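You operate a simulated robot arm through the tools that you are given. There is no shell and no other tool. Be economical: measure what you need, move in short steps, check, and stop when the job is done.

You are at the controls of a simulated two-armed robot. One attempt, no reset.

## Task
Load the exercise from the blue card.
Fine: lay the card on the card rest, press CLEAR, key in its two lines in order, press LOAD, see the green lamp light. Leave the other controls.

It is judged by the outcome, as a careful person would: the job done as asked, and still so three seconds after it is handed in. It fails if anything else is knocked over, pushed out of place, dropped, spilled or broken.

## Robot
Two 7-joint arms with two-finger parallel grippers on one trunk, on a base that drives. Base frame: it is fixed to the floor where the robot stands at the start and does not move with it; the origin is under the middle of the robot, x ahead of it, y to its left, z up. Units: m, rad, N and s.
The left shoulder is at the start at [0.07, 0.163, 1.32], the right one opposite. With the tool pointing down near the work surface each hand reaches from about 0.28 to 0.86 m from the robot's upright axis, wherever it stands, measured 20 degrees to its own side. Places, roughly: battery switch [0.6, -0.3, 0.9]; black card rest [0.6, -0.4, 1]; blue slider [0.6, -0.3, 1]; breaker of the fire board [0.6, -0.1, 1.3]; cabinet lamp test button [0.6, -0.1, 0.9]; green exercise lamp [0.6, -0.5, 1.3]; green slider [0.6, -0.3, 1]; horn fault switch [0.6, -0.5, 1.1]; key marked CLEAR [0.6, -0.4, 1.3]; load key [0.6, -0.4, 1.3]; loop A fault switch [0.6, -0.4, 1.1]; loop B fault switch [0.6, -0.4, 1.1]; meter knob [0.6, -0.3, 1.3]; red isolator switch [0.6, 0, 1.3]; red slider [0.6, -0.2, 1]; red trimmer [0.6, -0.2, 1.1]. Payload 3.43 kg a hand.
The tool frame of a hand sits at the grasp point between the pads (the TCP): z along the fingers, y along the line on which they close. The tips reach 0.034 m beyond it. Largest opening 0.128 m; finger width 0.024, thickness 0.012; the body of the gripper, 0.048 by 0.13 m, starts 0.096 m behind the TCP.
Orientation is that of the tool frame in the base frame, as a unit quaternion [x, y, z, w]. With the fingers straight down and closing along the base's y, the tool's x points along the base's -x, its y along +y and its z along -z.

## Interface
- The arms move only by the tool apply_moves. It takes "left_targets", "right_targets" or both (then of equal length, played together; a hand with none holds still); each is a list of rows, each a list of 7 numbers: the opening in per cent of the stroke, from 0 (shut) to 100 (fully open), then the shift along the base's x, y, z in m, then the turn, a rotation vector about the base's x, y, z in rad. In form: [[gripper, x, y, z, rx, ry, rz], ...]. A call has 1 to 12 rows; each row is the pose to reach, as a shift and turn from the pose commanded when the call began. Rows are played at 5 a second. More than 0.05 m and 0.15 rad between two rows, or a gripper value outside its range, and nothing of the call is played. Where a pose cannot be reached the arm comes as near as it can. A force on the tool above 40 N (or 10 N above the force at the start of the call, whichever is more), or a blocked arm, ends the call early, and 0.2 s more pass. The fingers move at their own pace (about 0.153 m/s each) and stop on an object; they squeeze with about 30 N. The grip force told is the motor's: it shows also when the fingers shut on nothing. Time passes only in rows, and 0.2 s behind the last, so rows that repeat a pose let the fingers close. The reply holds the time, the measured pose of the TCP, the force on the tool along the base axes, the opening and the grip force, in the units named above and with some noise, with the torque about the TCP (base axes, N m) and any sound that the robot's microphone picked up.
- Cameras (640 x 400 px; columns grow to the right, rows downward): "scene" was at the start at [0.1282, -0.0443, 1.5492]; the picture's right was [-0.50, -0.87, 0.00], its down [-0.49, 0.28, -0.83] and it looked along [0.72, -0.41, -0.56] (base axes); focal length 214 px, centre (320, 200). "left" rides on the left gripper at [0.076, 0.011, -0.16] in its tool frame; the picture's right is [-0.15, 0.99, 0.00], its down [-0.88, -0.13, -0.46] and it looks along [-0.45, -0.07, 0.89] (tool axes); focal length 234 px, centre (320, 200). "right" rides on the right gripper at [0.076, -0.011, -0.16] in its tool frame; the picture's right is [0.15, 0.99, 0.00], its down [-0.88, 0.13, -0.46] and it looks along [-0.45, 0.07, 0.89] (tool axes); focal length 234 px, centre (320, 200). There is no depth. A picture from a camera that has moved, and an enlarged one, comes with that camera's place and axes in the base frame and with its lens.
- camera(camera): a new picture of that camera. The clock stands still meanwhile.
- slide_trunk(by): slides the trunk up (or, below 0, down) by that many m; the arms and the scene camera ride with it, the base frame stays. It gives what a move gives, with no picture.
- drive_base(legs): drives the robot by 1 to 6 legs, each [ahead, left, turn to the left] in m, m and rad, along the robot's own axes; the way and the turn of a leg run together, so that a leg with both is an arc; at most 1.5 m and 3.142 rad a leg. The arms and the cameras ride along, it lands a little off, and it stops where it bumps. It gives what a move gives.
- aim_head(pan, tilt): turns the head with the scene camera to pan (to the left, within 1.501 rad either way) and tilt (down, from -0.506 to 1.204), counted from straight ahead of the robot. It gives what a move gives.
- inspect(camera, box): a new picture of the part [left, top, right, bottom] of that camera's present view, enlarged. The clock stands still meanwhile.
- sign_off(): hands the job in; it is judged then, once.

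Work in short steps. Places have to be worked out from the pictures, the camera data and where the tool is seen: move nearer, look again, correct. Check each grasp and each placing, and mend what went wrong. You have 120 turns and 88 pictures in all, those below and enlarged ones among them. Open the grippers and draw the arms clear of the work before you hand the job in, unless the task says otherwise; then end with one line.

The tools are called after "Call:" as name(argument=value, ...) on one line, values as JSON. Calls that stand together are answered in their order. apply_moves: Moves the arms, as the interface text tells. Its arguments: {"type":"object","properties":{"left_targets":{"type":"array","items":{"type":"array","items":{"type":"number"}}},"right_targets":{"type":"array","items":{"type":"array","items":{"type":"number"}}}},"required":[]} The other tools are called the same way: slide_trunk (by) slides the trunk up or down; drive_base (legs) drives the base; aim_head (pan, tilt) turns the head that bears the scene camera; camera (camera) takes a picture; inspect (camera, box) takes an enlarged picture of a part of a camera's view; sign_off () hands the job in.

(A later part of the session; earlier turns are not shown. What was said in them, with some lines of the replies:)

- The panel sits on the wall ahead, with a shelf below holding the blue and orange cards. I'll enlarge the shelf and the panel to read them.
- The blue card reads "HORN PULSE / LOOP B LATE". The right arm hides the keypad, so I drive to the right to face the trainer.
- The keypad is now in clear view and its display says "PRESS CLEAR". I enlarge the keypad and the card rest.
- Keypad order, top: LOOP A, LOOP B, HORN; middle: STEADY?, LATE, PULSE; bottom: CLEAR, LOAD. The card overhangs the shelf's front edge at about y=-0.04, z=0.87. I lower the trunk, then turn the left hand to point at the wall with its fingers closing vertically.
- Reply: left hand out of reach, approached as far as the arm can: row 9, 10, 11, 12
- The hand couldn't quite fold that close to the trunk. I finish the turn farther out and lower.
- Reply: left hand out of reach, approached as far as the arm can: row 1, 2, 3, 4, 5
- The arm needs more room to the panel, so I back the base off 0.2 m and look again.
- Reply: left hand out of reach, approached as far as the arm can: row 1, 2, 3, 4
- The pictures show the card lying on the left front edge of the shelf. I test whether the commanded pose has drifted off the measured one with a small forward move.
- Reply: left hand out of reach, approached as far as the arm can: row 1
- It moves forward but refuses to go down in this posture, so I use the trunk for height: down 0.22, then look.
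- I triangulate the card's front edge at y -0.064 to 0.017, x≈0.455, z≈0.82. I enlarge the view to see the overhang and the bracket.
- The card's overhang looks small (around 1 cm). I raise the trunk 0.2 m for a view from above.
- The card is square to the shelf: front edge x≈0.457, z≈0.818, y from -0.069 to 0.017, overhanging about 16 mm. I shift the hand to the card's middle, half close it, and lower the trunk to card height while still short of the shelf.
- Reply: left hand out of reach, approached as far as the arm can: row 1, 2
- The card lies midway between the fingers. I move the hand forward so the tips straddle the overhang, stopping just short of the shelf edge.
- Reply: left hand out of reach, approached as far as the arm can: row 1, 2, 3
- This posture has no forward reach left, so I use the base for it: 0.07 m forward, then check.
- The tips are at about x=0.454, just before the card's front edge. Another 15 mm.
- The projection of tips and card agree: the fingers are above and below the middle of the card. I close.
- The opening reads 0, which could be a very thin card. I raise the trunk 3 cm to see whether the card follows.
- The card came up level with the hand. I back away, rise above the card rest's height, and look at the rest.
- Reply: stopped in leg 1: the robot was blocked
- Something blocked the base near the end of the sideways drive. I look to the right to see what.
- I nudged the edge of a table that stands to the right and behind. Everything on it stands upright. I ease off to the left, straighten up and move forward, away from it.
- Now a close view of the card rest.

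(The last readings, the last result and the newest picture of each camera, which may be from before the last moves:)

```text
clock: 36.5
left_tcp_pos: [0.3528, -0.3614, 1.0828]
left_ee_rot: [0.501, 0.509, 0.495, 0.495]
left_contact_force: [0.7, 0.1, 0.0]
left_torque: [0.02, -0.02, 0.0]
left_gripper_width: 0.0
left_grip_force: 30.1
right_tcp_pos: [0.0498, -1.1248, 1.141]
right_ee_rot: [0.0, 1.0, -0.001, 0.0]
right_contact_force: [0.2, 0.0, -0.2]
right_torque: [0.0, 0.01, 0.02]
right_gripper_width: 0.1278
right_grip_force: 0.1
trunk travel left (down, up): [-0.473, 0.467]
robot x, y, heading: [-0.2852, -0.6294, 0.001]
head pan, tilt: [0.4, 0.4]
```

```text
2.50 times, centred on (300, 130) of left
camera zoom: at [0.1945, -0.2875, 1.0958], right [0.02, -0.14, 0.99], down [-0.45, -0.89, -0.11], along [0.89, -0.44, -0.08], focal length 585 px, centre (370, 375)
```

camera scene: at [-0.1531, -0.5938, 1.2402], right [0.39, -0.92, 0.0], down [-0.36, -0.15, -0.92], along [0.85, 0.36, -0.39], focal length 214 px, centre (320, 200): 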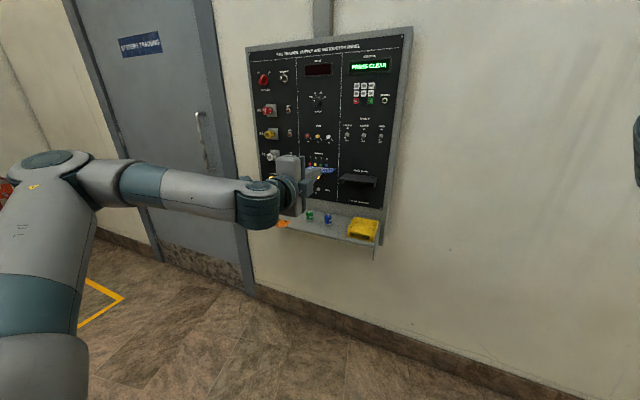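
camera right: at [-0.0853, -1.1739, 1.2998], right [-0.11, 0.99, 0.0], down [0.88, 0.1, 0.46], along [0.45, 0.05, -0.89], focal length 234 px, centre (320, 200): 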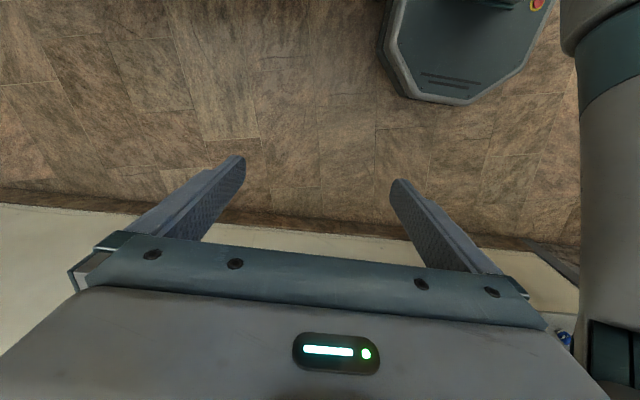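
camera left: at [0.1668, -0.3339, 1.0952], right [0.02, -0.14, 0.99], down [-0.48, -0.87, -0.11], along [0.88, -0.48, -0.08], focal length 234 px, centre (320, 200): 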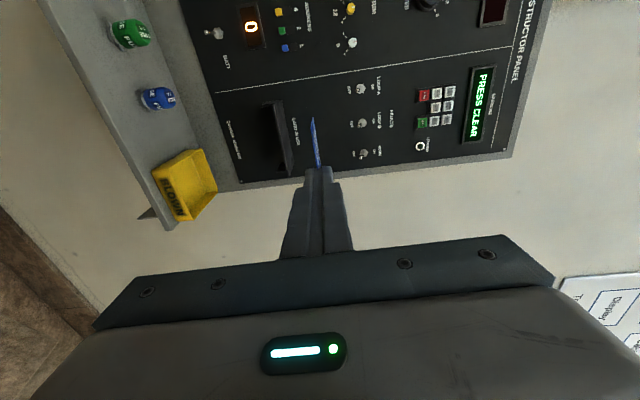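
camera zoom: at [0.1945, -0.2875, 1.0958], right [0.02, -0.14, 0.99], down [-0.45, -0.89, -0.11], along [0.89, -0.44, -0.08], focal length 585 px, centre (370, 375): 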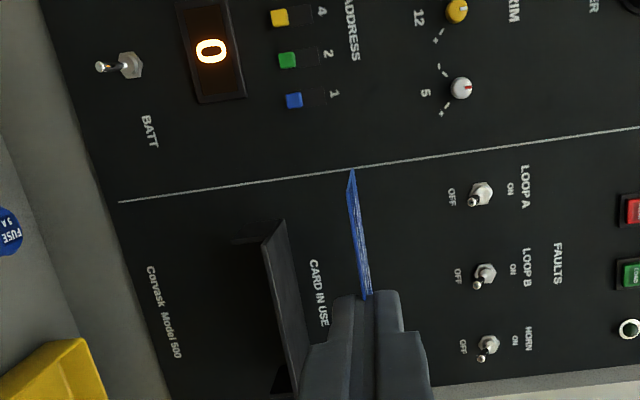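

The rest is a flat black ledge: front edge x≈0.56, y from -0.367 to -0.492, top z≈1.007. I drive forward and right to bring the card near it while still above it.

Call:
drive_base(legs=[[0.1, 0, 0], [0, -0.07, 0]])

Call:
slide_trunk(by=-0.056)

Call:
inspect(camera="left", box=[180, 50, 420, 210])

Call:
camera(camera="scene")

```text
clock: 38.2
left_tcp_pos: [0.4545, -0.4314, 1.0813]
left_ee_rot: [0.501, 0.508, 0.496, 0.494]
left_contact_force: [0.5, -0.5, -1.1]
left_torque: [0.02, 0.0, 0.05]
left_gripper_width: 0.0
left_grip_force: 30.2
right_tcp_pos: [0.1513, -1.1946, 1.1387]
right_ee_rot: [0.0, 1.0, -0.001, 0.0]
right_contact_force: [0.1, -0.9, -0.2]
right_torque: [0.03, -0.02, 0.01]
right_gripper_width: 0.1281
right_grip_force: 0.0
trunk travel left (down, up): [-0.473, 0.467]
robot x, y, heading: [-0.187, -0.6974, -0.004]
head pan, tilt: [0.4, 0.4]
```

```text
clock: 39.2
left_tcp_pos: [0.454, -0.4304, 1.0257]
left_ee_rot: [0.501, 0.509, 0.496, 0.494]
left_contact_force: [-0.8, -0.4, 1.1]
left_torque: [0.0, 0.02, 0.01]
left_gripper_width: 0.0001
left_grip_force: 29.6
right_tcp_pos: [0.1502, -1.196, 1.0858]
right_ee_rot: [0.0, 1.0, -0.001, 0.0]
right_contact_force: [-0.3, -0.3, -0.5]
right_torque: [0.01, -0.01, 0.02]
right_gripper_width: 0.1279
right_grip_force: 0.1
trunk travel left (down, up): [-0.417, 0.523]
robot x, y, heading: [-0.1884, -0.701, 0.004]
head pan, tilt: [0.4, 0.4]
```

```text
2.50 times, centred on (300, 130) of left
camera zoom: at [0.2947, -0.3565, 1.0401], right [0.02, -0.14, 0.99], down [-0.45, -0.89, -0.11], along [0.89, -0.44, -0.08], focal length 585 px, centre (370, 375)
```

zoom: 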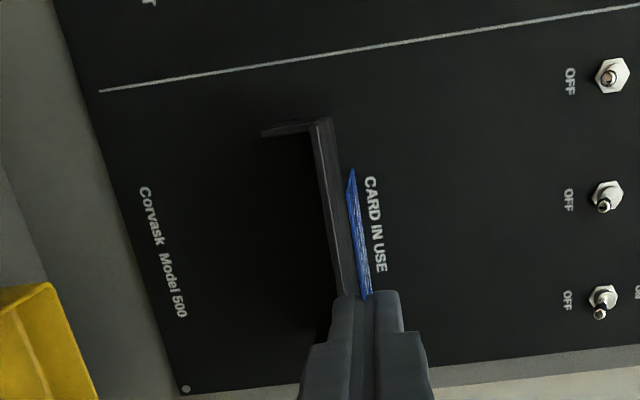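

```text
52 pictures are left
camera scene: at [-0.0527, -0.663, 1.1843], right [0.39, -0.92, 0.0], down [-0.36, -0.15, -0.92], along [0.85, 0.36, -0.39], focal length 214 px, centre (320, 200)
```

scene: 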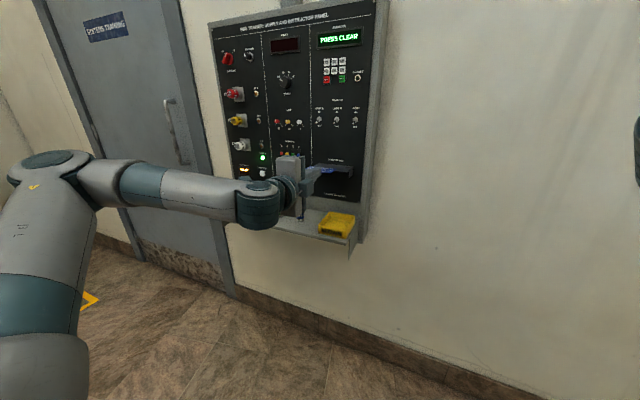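

The card is aligned sideways and about 18 mm above the ledge. I drive forward 0.06 m over it.

Call:
drive_base(legs=[[0.06, 0, 0]])

Call:
inspect(camera="left", box=[200, 50, 440, 210])

Call:
inspect(camera="scene", box=[240, 120, 380, 220])

```text
clock: 40.2
left_tcp_pos: [0.5146, -0.4295, 1.0247]
left_ee_rot: [0.501, 0.51, 0.494, 0.494]
left_contact_force: [0.3, 0.5, -0.4]
left_torque: [0.01, -0.02, -0.03]
left_gripper_width: 0.0
left_grip_force: 30.1
right_tcp_pos: [0.2114, -1.1936, 1.084]
right_ee_rot: [-0.001, 1.0, 0.0, -0.001]
right_contact_force: [0.3, -0.1, -0.4]
right_torque: [0.01, 0.07, 0.02]
right_gripper_width: 0.1282
right_grip_force: 0.1
trunk travel left (down, up): [-0.417, 0.523]
robot x, y, heading: [-0.1317, -0.6959, -0.0]
head pan, tilt: [0.4, 0.4]
```

```text
2.50 times, centred on (320, 130) of left
camera zoom: at [0.3558, -0.3561, 1.039], right [0.02, -0.14, 0.99], down [-0.45, -0.89, -0.11], along [0.89, -0.44, -0.08], focal length 585 px, centre (320, 375)
```

zoom: 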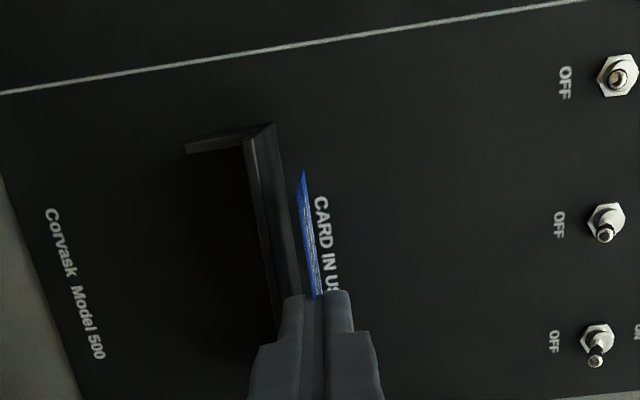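

```text
4.00 times, centred on (310, 170) of scene
camera zoom: at [0.0088, -0.6627, 1.184], right [0.39, -0.92, 0.0], down [-0.36, -0.15, -0.92], along [0.85, 0.36, -0.39], focal length 858 px, centre (360, 320)
```

zoom: 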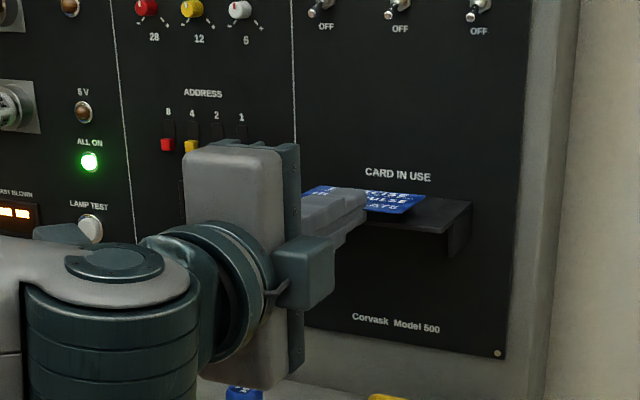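

Everything lines up: the tips are about 11 mm short of the ledge's front edge. I move 7 mm forward and lower 12 mm so the card rests on the ledge.

Call:
drive_base(legs=[[0.007, 0, 0]])

Call:
slide_trunk(by=-0.013)

Call:
inspect(camera="left", box=[200, 50, 440, 210])

```text
clock: 40.9
left_tcp_pos: [0.5196, -0.4299, 1.0246]
left_ee_rot: [0.5, 0.51, 0.495, 0.495]
left_contact_force: [-0.4, 0.1, 0.5]
left_torque: [0.03, -0.01, -0.02]
left_gripper_width: 0.0001
left_grip_force: 29.6
right_tcp_pos: [0.2162, -1.1943, 1.0842]
right_ee_rot: [-0.001, 1.0, -0.002, 0.0]
right_contact_force: [-0.2, 0.3, -0.2]
right_torque: [-0.04, 0.03, 0.0]
right_gripper_width: 0.1278
right_grip_force: 0.0
trunk travel left (down, up): [-0.417, 0.523]
robot x, y, heading: [-0.1228, -0.6973, 0.002]
head pan, tilt: [0.4, 0.4]
```

```text
clock: 41.5
left_tcp_pos: [0.5206, -0.4293, 1.0123]
left_ee_rot: [0.501, 0.509, 0.495, 0.494]
left_contact_force: [-0.5, -0.6, 1.1]
left_torque: [0.01, 0.01, 0.0]
left_gripper_width: 0.0003
left_grip_force: 30.5
right_tcp_pos: [0.2166, -1.1943, 1.0717]
right_ee_rot: [0.0, 1.0, 0.0, 0.0]
right_contact_force: [-0.3, 1.1, -0.3]
right_torque: [0.0, 0.0, 0.02]
right_gripper_width: 0.1281
right_grip_force: 0.1
trunk travel left (down, up): [-0.404, 0.536]
robot x, y, heading: [-0.124, -0.6976, 0.004]
head pan, tilt: [0.4, 0.4]
```

```text
2.50 times, centred on (320, 130) of left
camera zoom: at [0.3613, -0.3561, 1.0268], right [0.02, -0.14, 0.99], down [-0.45, -0.89, -0.11], along [0.89, -0.44, -0.08], focal length 585 px, centre (320, 375)
```

zoom: 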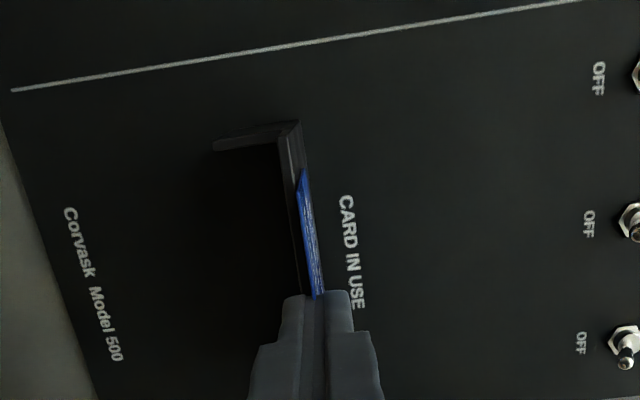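

The card sits just over the ledge. I open the fingers gently.

Call:
apply_moves(left_targets=[[8, 0, 0, 0, 0, 0, 0], [20, 0, 0, 0, 0, 0, 0], [35, 0, 0, 0, 0, 0, 0], [45, 0, 0, 0, 0, 0, 0], [45, 0, 0, 0, 0, 0, 0]])

Call:
inspect(camera="left", box=[200, 50, 440, 210])

Call:
inspect(camera="scene", box=[240, 120, 380, 220])

```text
clock: 42.7
left_tcp_pos: [0.521, -0.43, 1.0123]
left_ee_rot: [0.501, 0.51, 0.495, 0.494]
left_contact_force: [-0.6, -0.5, -0.5]
left_torque: [-0.03, -0.01, 0.01]
left_gripper_width: 0.0576
left_grip_force: 0.1
right_tcp_pos: [0.2181, -1.1939, 1.0717]
right_ee_rot: [-0.001, 1.0, -0.001, 0.0]
right_contact_force: [-1.1, -0.1, 0.5]
right_torque: [-0.01, 0.02, 0.01]
right_gripper_width: 0.128
right_grip_force: 0.0
trunk travel left (down, up): [-0.404, 0.536]
robot x, y, heading: [-0.1245, -0.6961, -0.001]
head pan, tilt: [0.4, 0.4]
```

```text
2.50 times, centred on (320, 130) of left
camera zoom: at [0.3615, -0.356, 1.0268], right [0.02, -0.14, 0.99], down [-0.45, -0.89, -0.11], along [0.89, -0.44, -0.08], focal length 585 px, centre (320, 375)
```

zoom: 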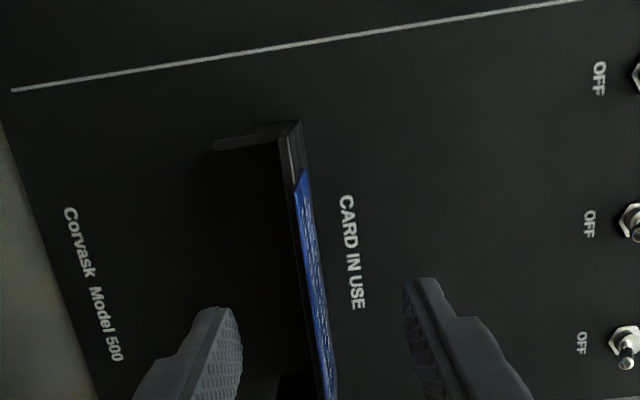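

```text
4.00 times, centred on (310, 170) of scene
camera zoom: at [0.0143, -0.6627, 1.1712], right [0.39, -0.92, 0.0], down [-0.36, -0.15, -0.92], along [0.85, 0.36, -0.39], focal length 858 px, centre (360, 320)
```

zoom: 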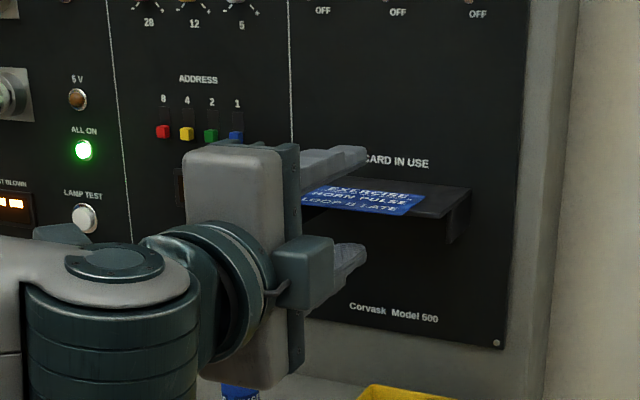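

The card lies flat on the rest with its face up. I back off, rise to keypad height, and roll the left hand a quarter turn with its fingers shut.

Call:
drive_base(legs=[[-0.13, 0, 0]])

Call:
slide_trunk(by=0.27)

Call:
apply_moves(left_targets=[[30, 0, 0, 0, -0.145, 0, 0], [0, 0, 0, 0, -0.29, 0, 0], [0, 0, 0, 0, -0.435, 0, 0], [0, 0, 0, 0, -0.58, 0, 0], [0, 0, 0, 0, -0.725, 0, 0], [0, 0, 0, 0, -0.87, 0, 0], [0, 0, 0, 0, -1.015, 0, 0], [0, 0, 0, 0, -1.16, 0, 0], [0, 0, 0, 0, -1.305, 0, 0], [0, 0, 0, 0, -1.45, 0, 0], [0, 0, 0, 0, -1.571, 0, 0]])

Call:
camera(camera="left")

Call:
camera(camera="scene")

```text
clock: 44.0
left_tcp_pos: [0.3912, -0.4241, 1.0138]
left_ee_rot: [0.499, 0.511, 0.496, 0.493]
left_contact_force: [-0.8, 0.8, 1.2]
left_torque: [0.04, -0.01, 0.02]
left_gripper_width: 0.0575
left_grip_force: 0.1
right_tcp_pos: [0.0913, -1.1919, 1.0735]
right_ee_rot: [-0.003, 1.0, -0.001, 0.001]
right_contact_force: [-0.3, -0.7, -0.1]
right_torque: [0.03, -0.03, -0.03]
right_gripper_width: 0.1282
right_grip_force: 0.1
trunk travel left (down, up): [-0.404, 0.536]
robot x, y, heading: [-0.2473, -0.6964, 0.007]
head pan, tilt: [0.4, 0.4]
```

```text
clock: 46.8
left_tcp_pos: [0.3928, -0.4244, 1.2828]
left_ee_rot: [0.499, 0.511, 0.496, 0.494]
left_contact_force: [-0.3, -0.2, -0.2]
left_torque: [-0.03, 0.0, 0.03]
left_gripper_width: 0.0577
left_grip_force: 0.0
right_tcp_pos: [0.0941, -1.1916, 1.341]
right_ee_rot: [-0.002, 1.0, 0.0, 0.001]
right_contact_force: [1.0, 0.7, 0.1]
right_torque: [0.02, -0.01, 0.02]
right_gripper_width: 0.1281
right_grip_force: 0.2
trunk travel left (down, up): [-0.674, 0.266]
robot x, y, heading: [-0.2474, -0.7014, 0.005]
head pan, tilt: [0.4, 0.4]
```

```text
clock: 49.2
left_tcp_pos: [0.3936, -0.4249, 1.2832]
left_ee_rot: [0.004, 0.712, -0.012, 0.702]
left_contact_force: [-0.1, 0.4, 0.0]
left_torque: [0.0, -0.02, -0.02]
left_gripper_width: 0.0001
left_grip_force: 30.0
right_tcp_pos: [0.0922, -1.1925, 1.3416]
right_ee_rot: [-0.002, 1.0, -0.001, 0.0]
right_contact_force: [-0.9, -0.5, 0.4]
right_torque: [-0.03, 0.01, -0.03]
right_gripper_width: 0.1281
right_grip_force: 0.1
trunk travel left (down, up): [-0.674, 0.266]
robot x, y, heading: [-0.2499, -0.6963, 0.005]
head pan, tilt: [0.4, 0.4]
```

```text
46 pictures are left
camera left: at [0.2337, -0.4123, 1.2091], right [0.02, 0.99, 0.14], down [-0.45, -0.11, 0.89], along [0.89, -0.08, 0.44], focal length 234 px, centre (320, 200)
```

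left: 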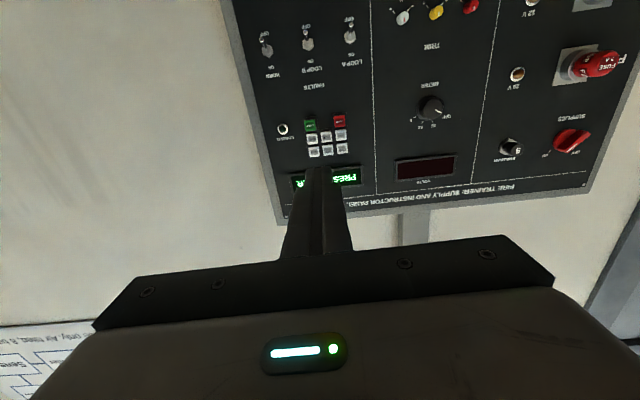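

```text
45 pictures are left
camera scene: at [-0.1124, -0.6601, 1.4412], right [0.39, -0.92, 0.0], down [-0.36, -0.15, -0.92], along [0.85, 0.36, -0.39], focal length 214 px, centre (320, 200)
```

scene: 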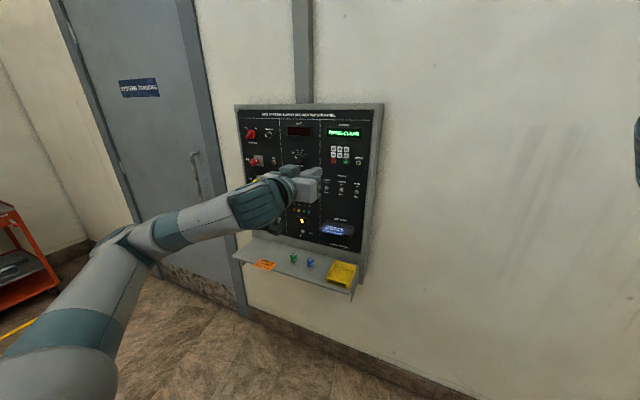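

The hand now rolls freely. I place CLEAR at about (0.628, -0.397, 1.267). Keys are only 22 mm apart vertically, so I tilt the fingers up 0.3 rad, making their lower edge lead, and go to a standoff in front of CLEAR.

Call:
apply_moves(left_targets=[[0, 0.03, 0.01, -0.005, 0, -0.1, 0.01], [0, 0.06, 0.02, -0.01, 0, -0.2, 0.015], [0, 0.09, 0.028, -0.015, 0, -0.3, 0.02], [0, 0.12, 0.028, -0.018, 0, -0.3, 0.02]])

Call:
camera(camera="left")

```text
clock: 50.2
left_tcp_pos: [0.4254, -0.4705, 1.2921]
left_ee_rot: [0.074, 0.686, -0.053, 0.722]
left_contact_force: [0.9, 0.1, 0.9]
left_torque: [0.02, 0.09, -0.06]
left_gripper_width: 0.0
left_grip_force: 29.7
left hand out of reach, approached as far as the arm can: row 1, 2, 3, 4
right_tcp_pos: [0.0945, -1.1919, 1.3401]
right_ee_rot: [-0.003, 1.0, 0.0, -0.001]
right_contact_force: [0.9, -0.3, -0.4]
right_torque: [0.06, 0.07, -0.01]
right_gripper_width: 0.1282
right_grip_force: 0.2
trunk travel left (down, up): [-0.674, 0.266]
robot x, y, heading: [-0.252, -0.6949, 0.011]
head pan, tilt: [0.4, 0.4]
```

```text
44 pictures are left
camera left: at [0.2753, -0.4306, 1.2103], right [0.17, 0.97, 0.18], down [-0.52, -0.07, 0.85], along [0.84, -0.24, 0.49], focal length 234 px, centre (320, 200)
```

left: 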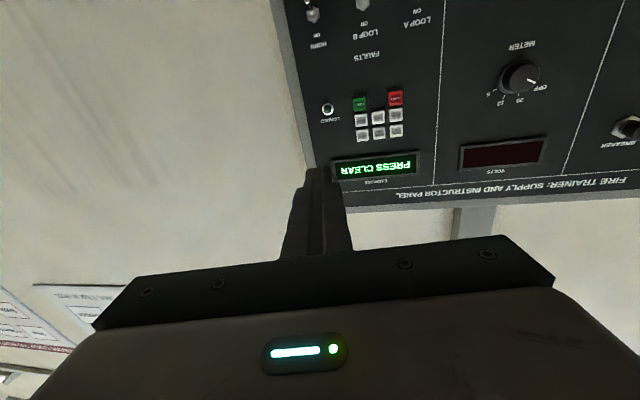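

The left arm is against a joint limit pointing straight ahead; it prefers to point inward. So I turn the base to the left by 0.4 rad, which lets the hand point inward relative to the trunk while facing the panel.

Call:
drive_base(legs=[[0, 0, 0.4]])

Call:
apply_moves(left_targets=[[0, 0, 0, 0, 0, 0, -0.1], [0, 0, 0, 0, 0, 0, -0.2], [0, 0, 0, 0, 0, -0.1, -0.22], [0, 0, 0, 0, 0, -0.2, -0.22], [0, 0, 0, 0, 0, -0.25, -0.22]])

```text
clock: 51.8
left_tcp_pos: [0.2831, -0.2266, 1.2937]
left_ee_rot: [-0.063, 0.686, 0.09, 0.719]
left_contact_force: [-0.7, -0.1, -0.2]
left_torque: [0.01, -0.01, 0.01]
left_gripper_width: 0.0
left_grip_force: 30.2
right_tcp_pos: [0.2587, -1.0205, 1.3409]
right_ee_rot: [-0.2, 0.98, 0.0, 0.001]
right_contact_force: [-0.3, -0.2, -0.1]
right_torque: [-0.02, 0.01, -0.02]
right_gripper_width: 0.1281
right_grip_force: 0.0
trunk travel left (down, up): [-0.674, 0.266]
robot x, y, heading: [-0.2472, -0.6953, 0.401]
head pan, tilt: [0.4, 0.4]
```

```text
clock: 53.0
left_tcp_pos: [0.2838, -0.2267, 1.2938]
left_ee_rot: [0.002, 0.594, 0.003, 0.805]
left_contact_force: [0.5, 0.5, -0.5]
left_torque: [0.0, 0.01, 0.02]
left_gripper_width: 0.0
left_grip_force: 29.9
right_tcp_pos: [0.2582, -1.02, 1.3412]
right_ee_rot: [-0.2, 0.98, -0.001, 0.0]
right_contact_force: [0.0, -0.6, 0.2]
right_torque: [-0.01, 0.02, 0.0]
right_gripper_width: 0.1282
right_grip_force: 0.0
trunk travel left (down, up): [-0.674, 0.266]
robot x, y, heading: [-0.2492, -0.6953, 0.401]
head pan, tilt: [0.4, 0.4]
```

The hand is now straight with the 0.3 rad upward tilt and moves freely. I bring it right and forward with the arm.

Call:
apply_moves(left_targets=[[0, 0.02, -0.04, -0.01, 0, 0, 0], [0, 0.04, -0.08, -0.02, 0, 0, 0], [0, 0.06, -0.12, -0.026, 0, 0, 0], [0, 0.08, -0.15, -0.028, 0, 0, 0], [0, 0.1, -0.17, -0.029, 0, 0, 0]])

```text
clock: 54.1
left_tcp_pos: [0.3303, -0.3284, 1.2697]
left_ee_rot: [0.004, 0.594, 0.001, 0.804]
left_contact_force: [-0.2, 0.0, 0.8]
left_torque: [0.02, -0.01, 0.03]
left_gripper_width: 0.0
left_grip_force: 29.9
left hand out of reach, approached as far as the arm can: row 3, 4, 5
right_tcp_pos: [0.2582, -1.0219, 1.3415]
right_ee_rot: [-0.2, 0.98, -0.002, 0.001]
right_contact_force: [0.1, -0.1, 0.3]
right_torque: [0.02, 0.0, 0.01]
right_gripper_width: 0.128
right_grip_force: 0.0
trunk travel left (down, up): [-0.674, 0.266]
robot x, y, heading: [-0.2474, -0.6976, 0.401]
head pan, tilt: [0.4, 0.4]
```

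Toward the right the limit returns, so I keep the hand left relative to the body and shift the base right and forward instead.

Call:
apply_moves(left_targets=[[0, -0.01, 0.04, 0, 0, 0, 0], [0, -0.01, 0.08, 0, 0, 0, 0]])

Call:
drive_base(legs=[[0.15, -0.05, 0], [0, -0.17, 0]])

Call:
camera(camera="left")

```text
clock: 54.8
left_tcp_pos: [0.3187, -0.245, 1.2715]
left_ee_rot: [0.002, 0.594, 0.002, 0.805]
left_contact_force: [0.0, 0.3, 0.3]
left_torque: [0.0, -0.02, 0.0]
left_gripper_width: 0.0
left_grip_force: 30.2
right_tcp_pos: [0.2571, -1.0177, 1.3409]
right_ee_rot: [-0.201, 0.98, -0.001, 0.002]
right_contact_force: [-0.6, 0.0, -0.4]
right_torque: [-0.03, -0.01, 0.02]
right_gripper_width: 0.1279
right_grip_force: 0.0
trunk travel left (down, up): [-0.674, 0.266]
robot x, y, heading: [-0.25, -0.6976, 0.397]
head pan, tilt: [0.4, 0.4]
```

```text
clock: 57.2
left_tcp_pos: [0.5439, -0.3899, 1.2713]
left_ee_rot: [0.003, 0.594, 0.001, 0.805]
left_contact_force: [0.2, -0.9, -0.8]
left_torque: [-0.02, -0.01, 0.0]
left_gripper_width: 0.0
left_grip_force: 29.9
right_tcp_pos: [0.4803, -1.1632, 1.3429]
right_ee_rot: [-0.2, 0.98, -0.002, 0.001]
right_contact_force: [-0.7, 0.0, 0.2]
right_torque: [0.04, 0.0, 0.01]
right_gripper_width: 0.128
right_grip_force: 0.1
trunk travel left (down, up): [-0.674, 0.266]
robot x, y, heading: [-0.0264, -0.8436, 0.401]
head pan, tilt: [0.4, 0.4]
```

```text
43 pictures are left
camera left: at [0.4143, -0.3781, 1.1517], right [-0.05, 0.99, 0.15], down [-0.69, -0.14, 0.71], along [0.72, -0.07, 0.69], focal length 234 px, centre (320, 200)
```

left: 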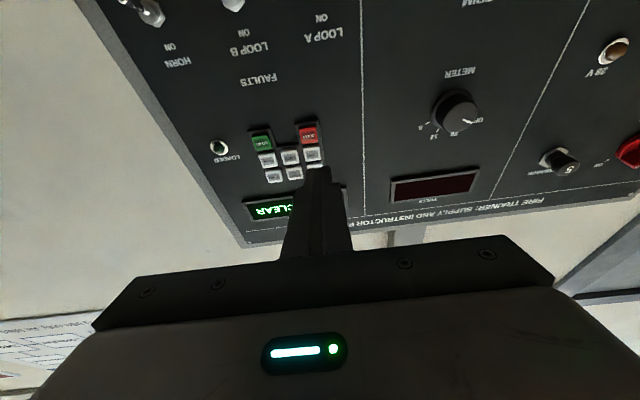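

Two views now agree on CLEAR at (0.630, -0.398, 1.265). I move to about 1 cm in front of it and inspect.

Call:
apply_moves(left_targets=[[0, 0.02, -0.0085, -0.008, 0, 0, 0], [0, 0.038, -0.0085, -0.008, 0, 0, 0], [0, 0.038, -0.0085, -0.008, 0, 0, 0]])

Call:
inspect(camera="left", box=[220, 100, 400, 220])

Call:
camera(camera="scene")

```text
clock: 58.0
left_tcp_pos: [0.5821, -0.3976, 1.2634]
left_ee_rot: [0.002, 0.594, 0.003, 0.804]
left_contact_force: [0.5, 0.7, 0.0]
left_torque: [0.0, -0.02, -0.01]
left_gripper_width: 0.0002
left_grip_force: 30.2
right_tcp_pos: [0.4805, -1.163, 1.3433]
right_ee_rot: [-0.199, 0.98, -0.001, 0.001]
right_contact_force: [0.1, 0.4, -0.5]
right_torque: [-0.03, -0.02, 0.0]
right_gripper_width: 0.128
right_grip_force: 0.1
trunk travel left (down, up): [-0.674, 0.266]
robot x, y, heading: [-0.0266, -0.8389, 0.4]
head pan, tilt: [0.4, 0.4]
```

```text
3.33 times, centred on (310, 160) of left
camera zoom: at [0.4522, -0.3873, 1.1439], right [-0.05, 0.99, 0.15], down [-0.69, -0.14, 0.71], along [0.72, -0.07, 0.69], focal length 781 px, centre (353, 333)
```

zoom: 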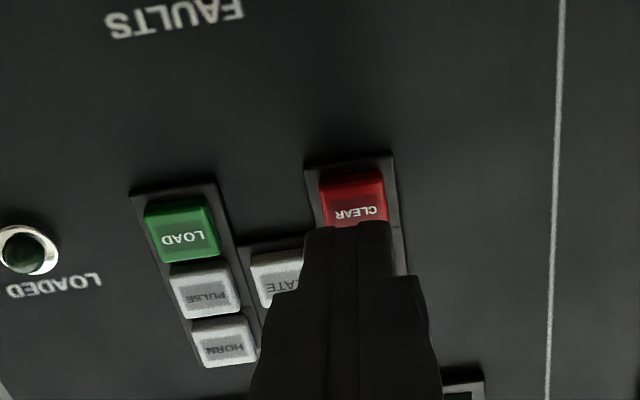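

```text
41 pictures are left
camera scene: at [0.086, -0.7536, 1.4413], right [0.72, -0.7, 0.0], down [-0.27, -0.28, -0.92], along [0.64, 0.66, -0.39], focal length 214 px, centre (320, 200)
```

scene: 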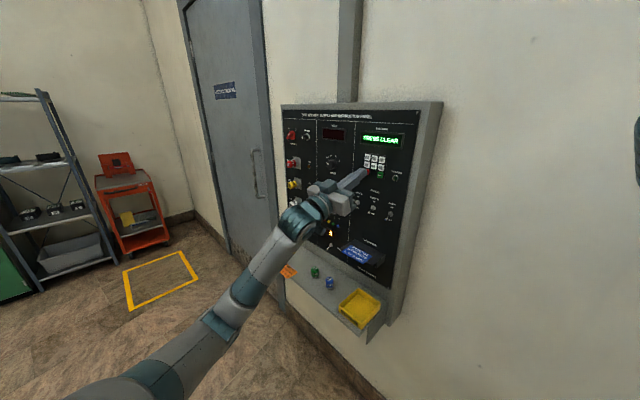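

The tip is centred on CLEAR with about 1 cm to go. I press with small steps and come back.

Call:
apply_moves(left_targets=[[0, 0.006, 0, -0.002, 0, 0, 0], [0, 0.01, 0, -0.002, 0, 0, 0], [0, 0.013, 0, -0.002, 0, 0, 0], [0, 0.016, 0, -0.002, 0, 0, 0]])

Call:
inspect(camera="scene", box=[320, 110, 420, 190])

```text
clock: 59.0
left_tcp_pos: [0.5941, -0.3987, 1.2622]
left_ee_rot: [0.002, 0.593, 0.003, 0.805]
left_contact_force: [-15.0, -2.4, -5.5]
left_torque: [0.03, 0.18, -0.11]
left_gripper_width: 0.0001
left_grip_force: 29.8
right_tcp_pos: [0.4775, -1.1633, 1.3416]
right_ee_rot: [-0.2, 0.98, -0.001, 0.002]
right_contact_force: [0.0, -0.4, 0.5]
right_torque: [0.01, 0.0, -0.03]
right_gripper_width: 0.128
right_grip_force: 0.1
trunk travel left (down, up): [-0.674, 0.266]
robot x, y, heading: [-0.0214, -0.8366, 0.398]
head pan, tilt: [0.4, 0.4]
heard: click
```

```text
5.00 times, centred on (370, 150) of scene
camera zoom: at [0.083, -0.7537, 1.4414], right [0.72, -0.7, 0.0], down [-0.27, -0.28, -0.92], along [0.64, 0.66, -0.39], focal length 1072 px, centre (70, 450)
```

zoom: 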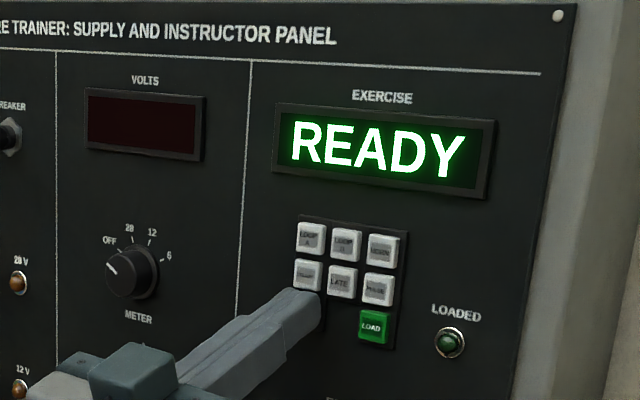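

The display shows READY. I back off 3 cm and move to 1 cm in front of HORN.

Call:
apply_moves(left_targets=[[0, -0.03, 0, 0, 0, 0, 0], [0, -0.03, -0.025, 0.023, 0, 0, 0], [0, -0.03, -0.0485, 0.0455, 0, 0, 0], [0, -0.012, -0.0485, 0.0455, 0, 0, 0], [0, -0.012, -0.0485, 0.0455, 0, 0, 0]])

Call:
inspect(camera="left", box=[220, 100, 400, 220])

```text
clock: 60.2
left_tcp_pos: [0.5853, -0.4461, 1.3049]
left_ee_rot: [0.002, 0.594, 0.003, 0.804]
left_contact_force: [0.3, 0.5, -0.3]
left_torque: [0.0, 0.01, 0.0]
left_gripper_width: 0.0001
left_grip_force: 29.7
right_tcp_pos: [0.4799, -1.1643, 1.3421]
right_ee_rot: [-0.2, 0.98, 0.0, 0.001]
right_contact_force: [0.2, -0.2, 0.1]
right_torque: [-0.01, 0.0, -0.02]
right_gripper_width: 0.128
right_grip_force: 0.1
trunk travel left (down, up): [-0.674, 0.266]
robot x, y, heading: [-0.0236, -0.8411, 0.399]
head pan, tilt: [0.4, 0.4]
```

```text
3.33 times, centred on (310, 160) of left
camera zoom: at [0.4557, -0.4355, 1.1866], right [-0.05, 0.99, 0.15], down [-0.69, -0.14, 0.71], along [0.72, -0.07, 0.69], focal length 781 px, centre (353, 333)
```

zoom: 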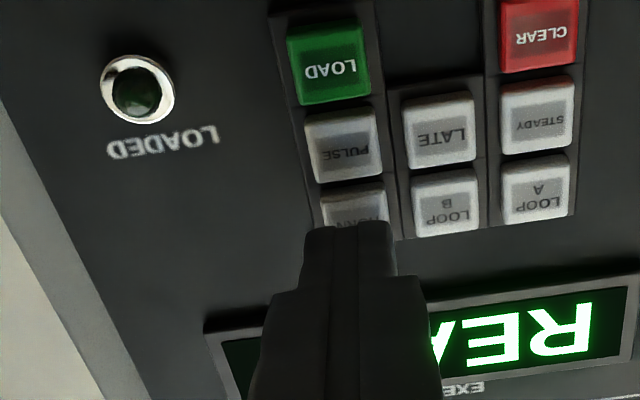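

The tip is on HORN. I press.

Call:
apply_moves(left_targets=[[0, 0.004, 0, 0.001, 0, 0, 0], [0, 0.008, 0, 0.001, 0, 0, 0], [0, 0.0115, 0, 0.001, 0, 0, 0], [0, 0.0125, 0, 0.001, 0, 0, 0]])

Call:
inspect(camera="scene", box=[320, 110, 420, 190])

```text
clock: 61.2
left_tcp_pos: [0.5956, -0.4465, 1.3064]
left_ee_rot: [0.002, 0.593, 0.003, 0.805]
left_contact_force: [-16.5, -0.8, -7.2]
left_torque: [0.02, 0.27, -0.05]
left_gripper_width: 0.0
left_grip_force: 30.5
right_tcp_pos: [0.4769, -1.1631, 1.3425]
right_ee_rot: [-0.199, 0.98, -0.001, 0.003]
right_contact_force: [-0.2, -0.6, 1.1]
right_torque: [-0.01, 0.02, -0.01]
right_gripper_width: 0.1279
right_grip_force: 0.0
trunk travel left (down, up): [-0.674, 0.266]
robot x, y, heading: [-0.0282, -0.8426, 0.402]
head pan, tilt: [0.4, 0.4]
heard: click
```

```text
5.00 times, centred on (370, 150) of scene
camera zoom: at [0.083, -0.7531, 1.4414], right [0.72, -0.7, 0.0], down [-0.27, -0.28, -0.92], along [0.64, 0.66, -0.39], focal length 1072 px, centre (70, 450)
```

zoom: 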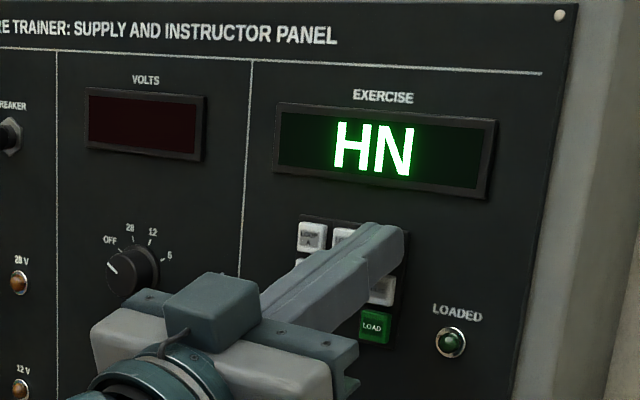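

HN is entered. Next PULSE, directly below: retract, drop 22 mm and press.

Call:
apply_moves(left_targets=[[0, -0.03, 0, 0, 0, 0, 0], [0, -0.03, 0, -0.022, 0, 0, 0], [0, -0.03, 0, -0.022, 0, 0, 0], [0, -0.01, 0, -0.022, 0, 0, 0], [0, -0.004, 0, -0.022, 0, 0, 0], [0, -0.001, 0, -0.022, 0, 0, 0], [0, 0, 0, -0.022, 0, 0, 0]])

Call:
inspect(camera="scene", box=[320, 110, 420, 190])

```text
clock: 62.8
left_tcp_pos: [0.5959, -0.4473, 1.286]
left_ee_rot: [0.002, 0.592, 0.003, 0.806]
left_contact_force: [-17.9, -0.3, -6.1]
left_torque: [0.08, 0.21, -0.03]
left_gripper_width: 0.0
left_grip_force: 29.9
right_tcp_pos: [0.4761, -1.1625, 1.3419]
right_ee_rot: [-0.199, 0.98, -0.001, 0.002]
right_contact_force: [0.4, -1.1, 0.4]
right_torque: [0.01, 0.01, -0.02]
right_gripper_width: 0.1281
right_grip_force: 0.0
trunk travel left (down, up): [-0.674, 0.266]
robot x, y, heading: [-0.0242, -0.8397, 0.403]
head pan, tilt: [0.4, 0.4]
heard: click
```

```text
5.00 times, centred on (370, 150) of scene
camera zoom: at [0.0824, -0.7531, 1.4414], right [0.72, -0.7, 0.0], down [-0.27, -0.28, -0.92], along [0.64, 0.66, -0.39], focal length 1072 px, centre (70, 450)
```

zoom: 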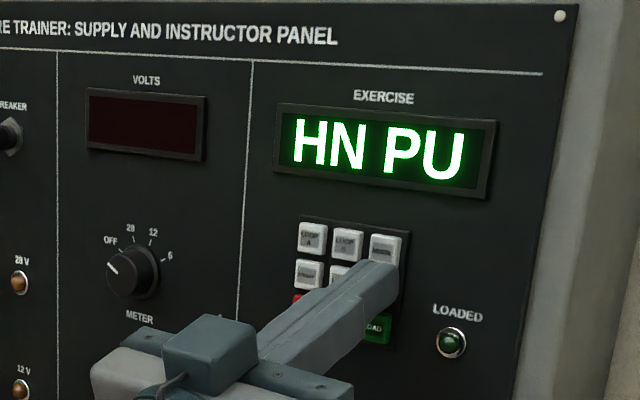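

HN PU is entered. Next LOOP B: up one row and 24 mm to the left.

Call:
apply_moves(left_targets=[[0, -0.03, 0, 0, 0, 0, 0], [0, -0.03, 0.0242, 0.022, 0, 0, 0], [0, -0.03, 0.0242, 0.022, 0, 0, 0], [0, -0.01, 0.0242, 0.022, 0, 0, 0], [0, -0.004, 0.0242, 0.022, 0, 0, 0], [0, -0.001, 0.0242, 0.022, 0, 0, 0], [0, 0, 0.0242, 0.022, 0, 0, 0]])

Call:
inspect(camera="scene", box=[320, 110, 420, 190])

```text
clock: 64.4
left_tcp_pos: [0.5932, -0.4222, 1.3084]
left_ee_rot: [0.001, 0.593, 0.003, 0.805]
left_contact_force: [-17.7, -2.2, -6.5]
left_torque: [-0.05, 0.31, -0.07]
left_gripper_width: 0.0
left_grip_force: 30.3
right_tcp_pos: [0.4769, -1.1629, 1.3416]
right_ee_rot: [-0.199, 0.98, -0.001, 0.002]
right_contact_force: [-0.3, 0.6, -0.1]
right_torque: [0.0, -0.01, 0.0]
right_gripper_width: 0.128
right_grip_force: 0.0
trunk travel left (down, up): [-0.674, 0.266]
robot x, y, heading: [-0.0248, -0.8384, 0.403]
head pan, tilt: [0.4, 0.4]
heard: click
```

```text
5.00 times, centred on (370, 150) of scene
camera zoom: at [0.0827, -0.7536, 1.4414], right [0.72, -0.7, 0.0], down [-0.27, -0.28, -0.92], along [0.64, 0.66, -0.39], focal length 1072 px, centre (70, 450)
```

zoom: 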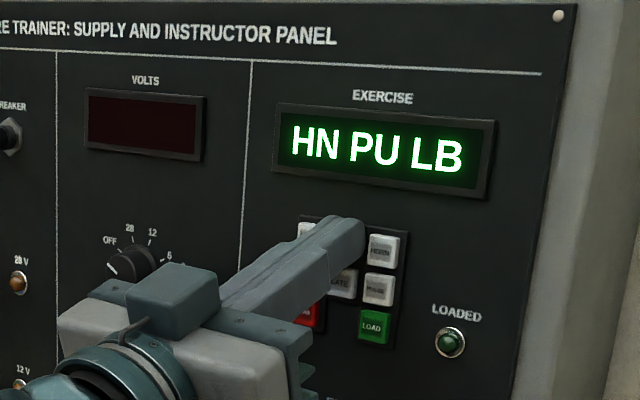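

LB is entered. Next LATE, directly below.

Call:
apply_moves(left_targets=[[0, -0.03, 0, 0, 0, 0, 0], [0, -0.03, 0, -0.022, 0, 0, 0], [0, -0.03, 0, -0.022, 0, 0, 0], [0, -0.01, 0, -0.022, 0, 0, 0], [0, -0.004, 0, -0.022, 0, 0, 0], [0, -0.001, 0, -0.022, 0, 0, 0], [0, 0, 0, -0.022, 0, 0, 0]])

Call:
inspect(camera="scene", box=[320, 110, 420, 190])

```text
clock: 66.0
left_tcp_pos: [0.5956, -0.422, 1.2856]
left_ee_rot: [0.002, 0.592, 0.002, 0.806]
left_contact_force: [-16.6, -1.1, -4.8]
left_torque: [0.05, 0.21, -0.05]
left_gripper_width: 0.0
left_grip_force: 30.0
right_tcp_pos: [0.4769, -1.1631, 1.3429]
right_ee_rot: [-0.199, 0.98, -0.002, 0.003]
right_contact_force: [1.0, 0.0, -0.7]
right_torque: [0.02, -0.02, -0.01]
right_gripper_width: 0.1277
right_grip_force: 0.0
trunk travel left (down, up): [-0.674, 0.266]
robot x, y, heading: [-0.0253, -0.8367, 0.403]
head pan, tilt: [0.4, 0.4]
heard: click
```

```text
5.00 times, centred on (370, 150) of scene
camera zoom: at [0.0824, -0.7532, 1.4415], right [0.72, -0.7, 0.0], down [-0.27, -0.28, -0.92], along [0.64, 0.66, -0.39], focal length 1072 px, centre (70, 450)
```

zoom: 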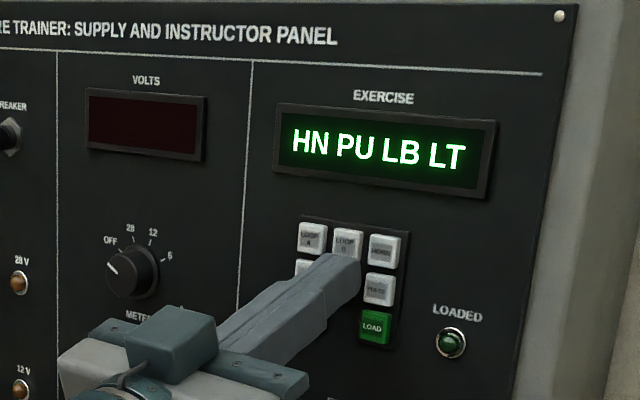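

The display reads HN PU LB LT, matching the card. Now LOAD: one row down and 24 mm to the right.

Call:
apply_moves(left_targets=[[0, -0.03, 0, 0, 0, 0, 0], [0, -0.03, -0.0242, -0.0225, 0, 0, 0], [0, -0.03, -0.0242, -0.0225, 0, 0, 0], [0, -0.01, -0.0242, -0.0225, 0, 0, 0], [0, -0.004, -0.0242, -0.0225, 0, 0, 0], [0, -0.001, -0.0242, -0.0225, 0, 0, 0], [0, 0, -0.0242, -0.0225, 0, 0, 0]])

Call:
inspect(camera="scene", box=[320, 110, 420, 190])

```text
clock: 67.6
left_tcp_pos: [0.595, -0.4474, 1.2628]
left_ee_rot: [0.001, 0.592, 0.003, 0.806]
left_contact_force: [-17.7, -2.1, -6.9]
left_torque: [0.03, 0.27, -0.06]
left_gripper_width: 0.0003
left_grip_force: 29.9
right_tcp_pos: [0.477, -1.163, 1.3429]
right_ee_rot: [-0.2, 0.98, -0.001, 0.002]
right_contact_force: [0.3, 0.8, 0.5]
right_torque: [-0.01, -0.01, 0.0]
right_gripper_width: 0.1281
right_grip_force: 0.2
trunk travel left (down, up): [-0.674, 0.266]
robot x, y, heading: [-0.0241, -0.8433, 0.401]
head pan, tilt: [0.4, 0.4]
heard: click
```

```text
5.00 times, centred on (370, 150) of scene
camera zoom: at [0.0828, -0.7532, 1.4414], right [0.72, -0.7, 0.0], down [-0.27, -0.28, -0.92], along [0.64, 0.66, -0.39], focal length 1072 px, centre (70, 450)
```

zoom: 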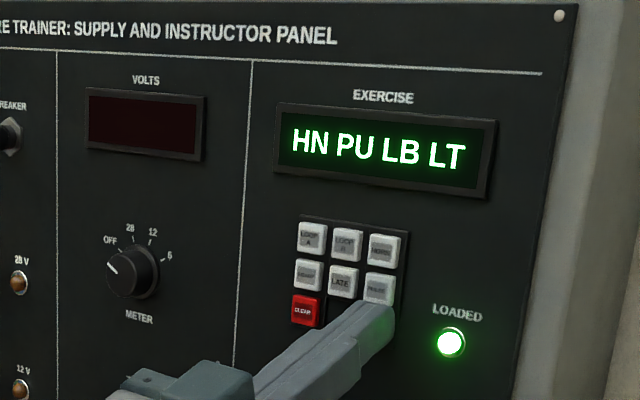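

The green LOADED lamp is lit. I draw the hand back, then move the base away and open the gripper clear of the panel.

Call:
apply_moves(left_targets=[[0, -0.03, 0, 0, 0, 0, 0], [0, -0.06, 0.0, 0, 0, 0, 0]])

Call:
drive_base(legs=[[-0.1, 0.1, 0]])

Call:
apply_moves(left_targets=[[50, 0, 0, 0, 0, 0, 0], [100, 0, 0, 0, 0, 0, 0], [100, 0, 0, 0, 0, 0, 0]])

Call:
camera(camera="scene")

```text
clock: 68.2
left_tcp_pos: [0.5376, -0.4472, 1.2619]
left_ee_rot: [0.002, 0.593, 0.002, 0.805]
left_contact_force: [0.8, 0.3, 0.3]
left_torque: [-0.01, 0.04, 0.02]
left_gripper_width: 0.0002
left_grip_force: 30.3
right_tcp_pos: [0.4786, -1.1628, 1.3431]
right_ee_rot: [-0.2, 0.98, -0.002, 0.002]
right_contact_force: [-1.5, -0.7, 1.1]
right_torque: [-0.01, -0.03, -0.01]
right_gripper_width: 0.1279
right_grip_force: 0.0
trunk travel left (down, up): [-0.674, 0.266]
robot x, y, heading: [-0.0248, -0.841, 0.392]
head pan, tilt: [0.4, 0.4]
```

```text
clock: 69.6
left_tcp_pos: [0.4075, -0.3958, 1.2611]
left_ee_rot: [0.002, 0.594, 0.002, 0.804]
left_contact_force: [0.6, 0.4, 0.2]
left_torque: [0.0, 0.0, 0.0]
left_gripper_width: 0.0003
left_grip_force: 30.4
right_tcp_pos: [0.348, -1.1118, 1.3416]
right_ee_rot: [-0.199, 0.98, -0.001, 0.0]
right_contact_force: [-0.2, -0.5, 0.5]
right_torque: [0.0, -0.04, -0.01]
right_gripper_width: 0.1281
right_grip_force: 0.1
trunk travel left (down, up): [-0.674, 0.266]
robot x, y, heading: [-0.1605, -0.784, 0.403]
head pan, tilt: [0.4, 0.4]
```

```text
clock: 70.4
left_tcp_pos: [0.4085, -0.3954, 1.2613]
left_ee_rot: [0.003, 0.595, 0.002, 0.804]
left_contact_force: [-0.5, 0.2, 0.0]
left_torque: [0.0, -0.01, -0.01]
left_gripper_width: 0.1282
left_grip_force: 0.0
right_tcp_pos: [0.3474, -1.1112, 1.3408]
right_ee_rot: [-0.199, 0.98, 0.0, 0.0]
right_contact_force: [-0.4, 0.2, -0.5]
right_torque: [-0.01, 0.0, -0.02]
right_gripper_width: 0.1283
right_grip_force: 0.0
trunk travel left (down, up): [-0.674, 0.266]
robot x, y, heading: [-0.1608, -0.7878, 0.402]
head pan, tilt: [0.4, 0.4]
```

```text
33 pictures are left
camera scene: at [-0.0461, -0.7004, 1.4413], right [0.72, -0.7, 0.0], down [-0.27, -0.28, -0.92], along [0.64, 0.66, -0.39], focal length 214 px, centre (320, 200)
```

scene: 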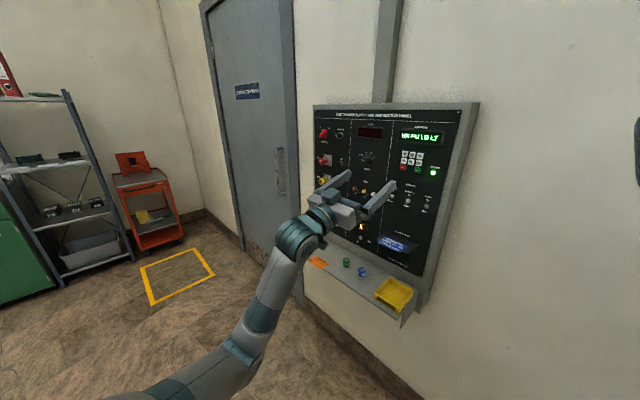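

A last enlarged check of the card, the display and the other controls before handing in.

Call:
inspect(camera="scene", box=[290, 100, 490, 330])

```text
1.74 times, centred on (390, 215) of scene
camera zoom: at [-0.0461, -0.7004, 1.4413], right [0.72, -0.7, 0.0], down [-0.27, -0.28, -0.92], along [0.64, 0.66, -0.39], focal length 373 px, centre (198, 174)
```

zoom: 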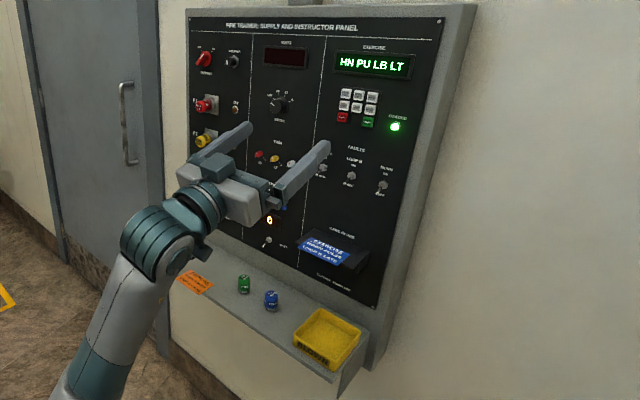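

The card lies on the rest, the lamp is lit, the display reads HN PU LB LT, and nothing else on the panel or shelf has been disturbed. I hand in.

Call:
sign_off()

```text
The job is handed in.
```

The blue card's exercise is loaded: the card lies on the rest, the display reads HN PU LB LT, and the green lamp is lit. While repositioning, the base nudged the table behind it on the right, and everything on it was still standing when I looked.
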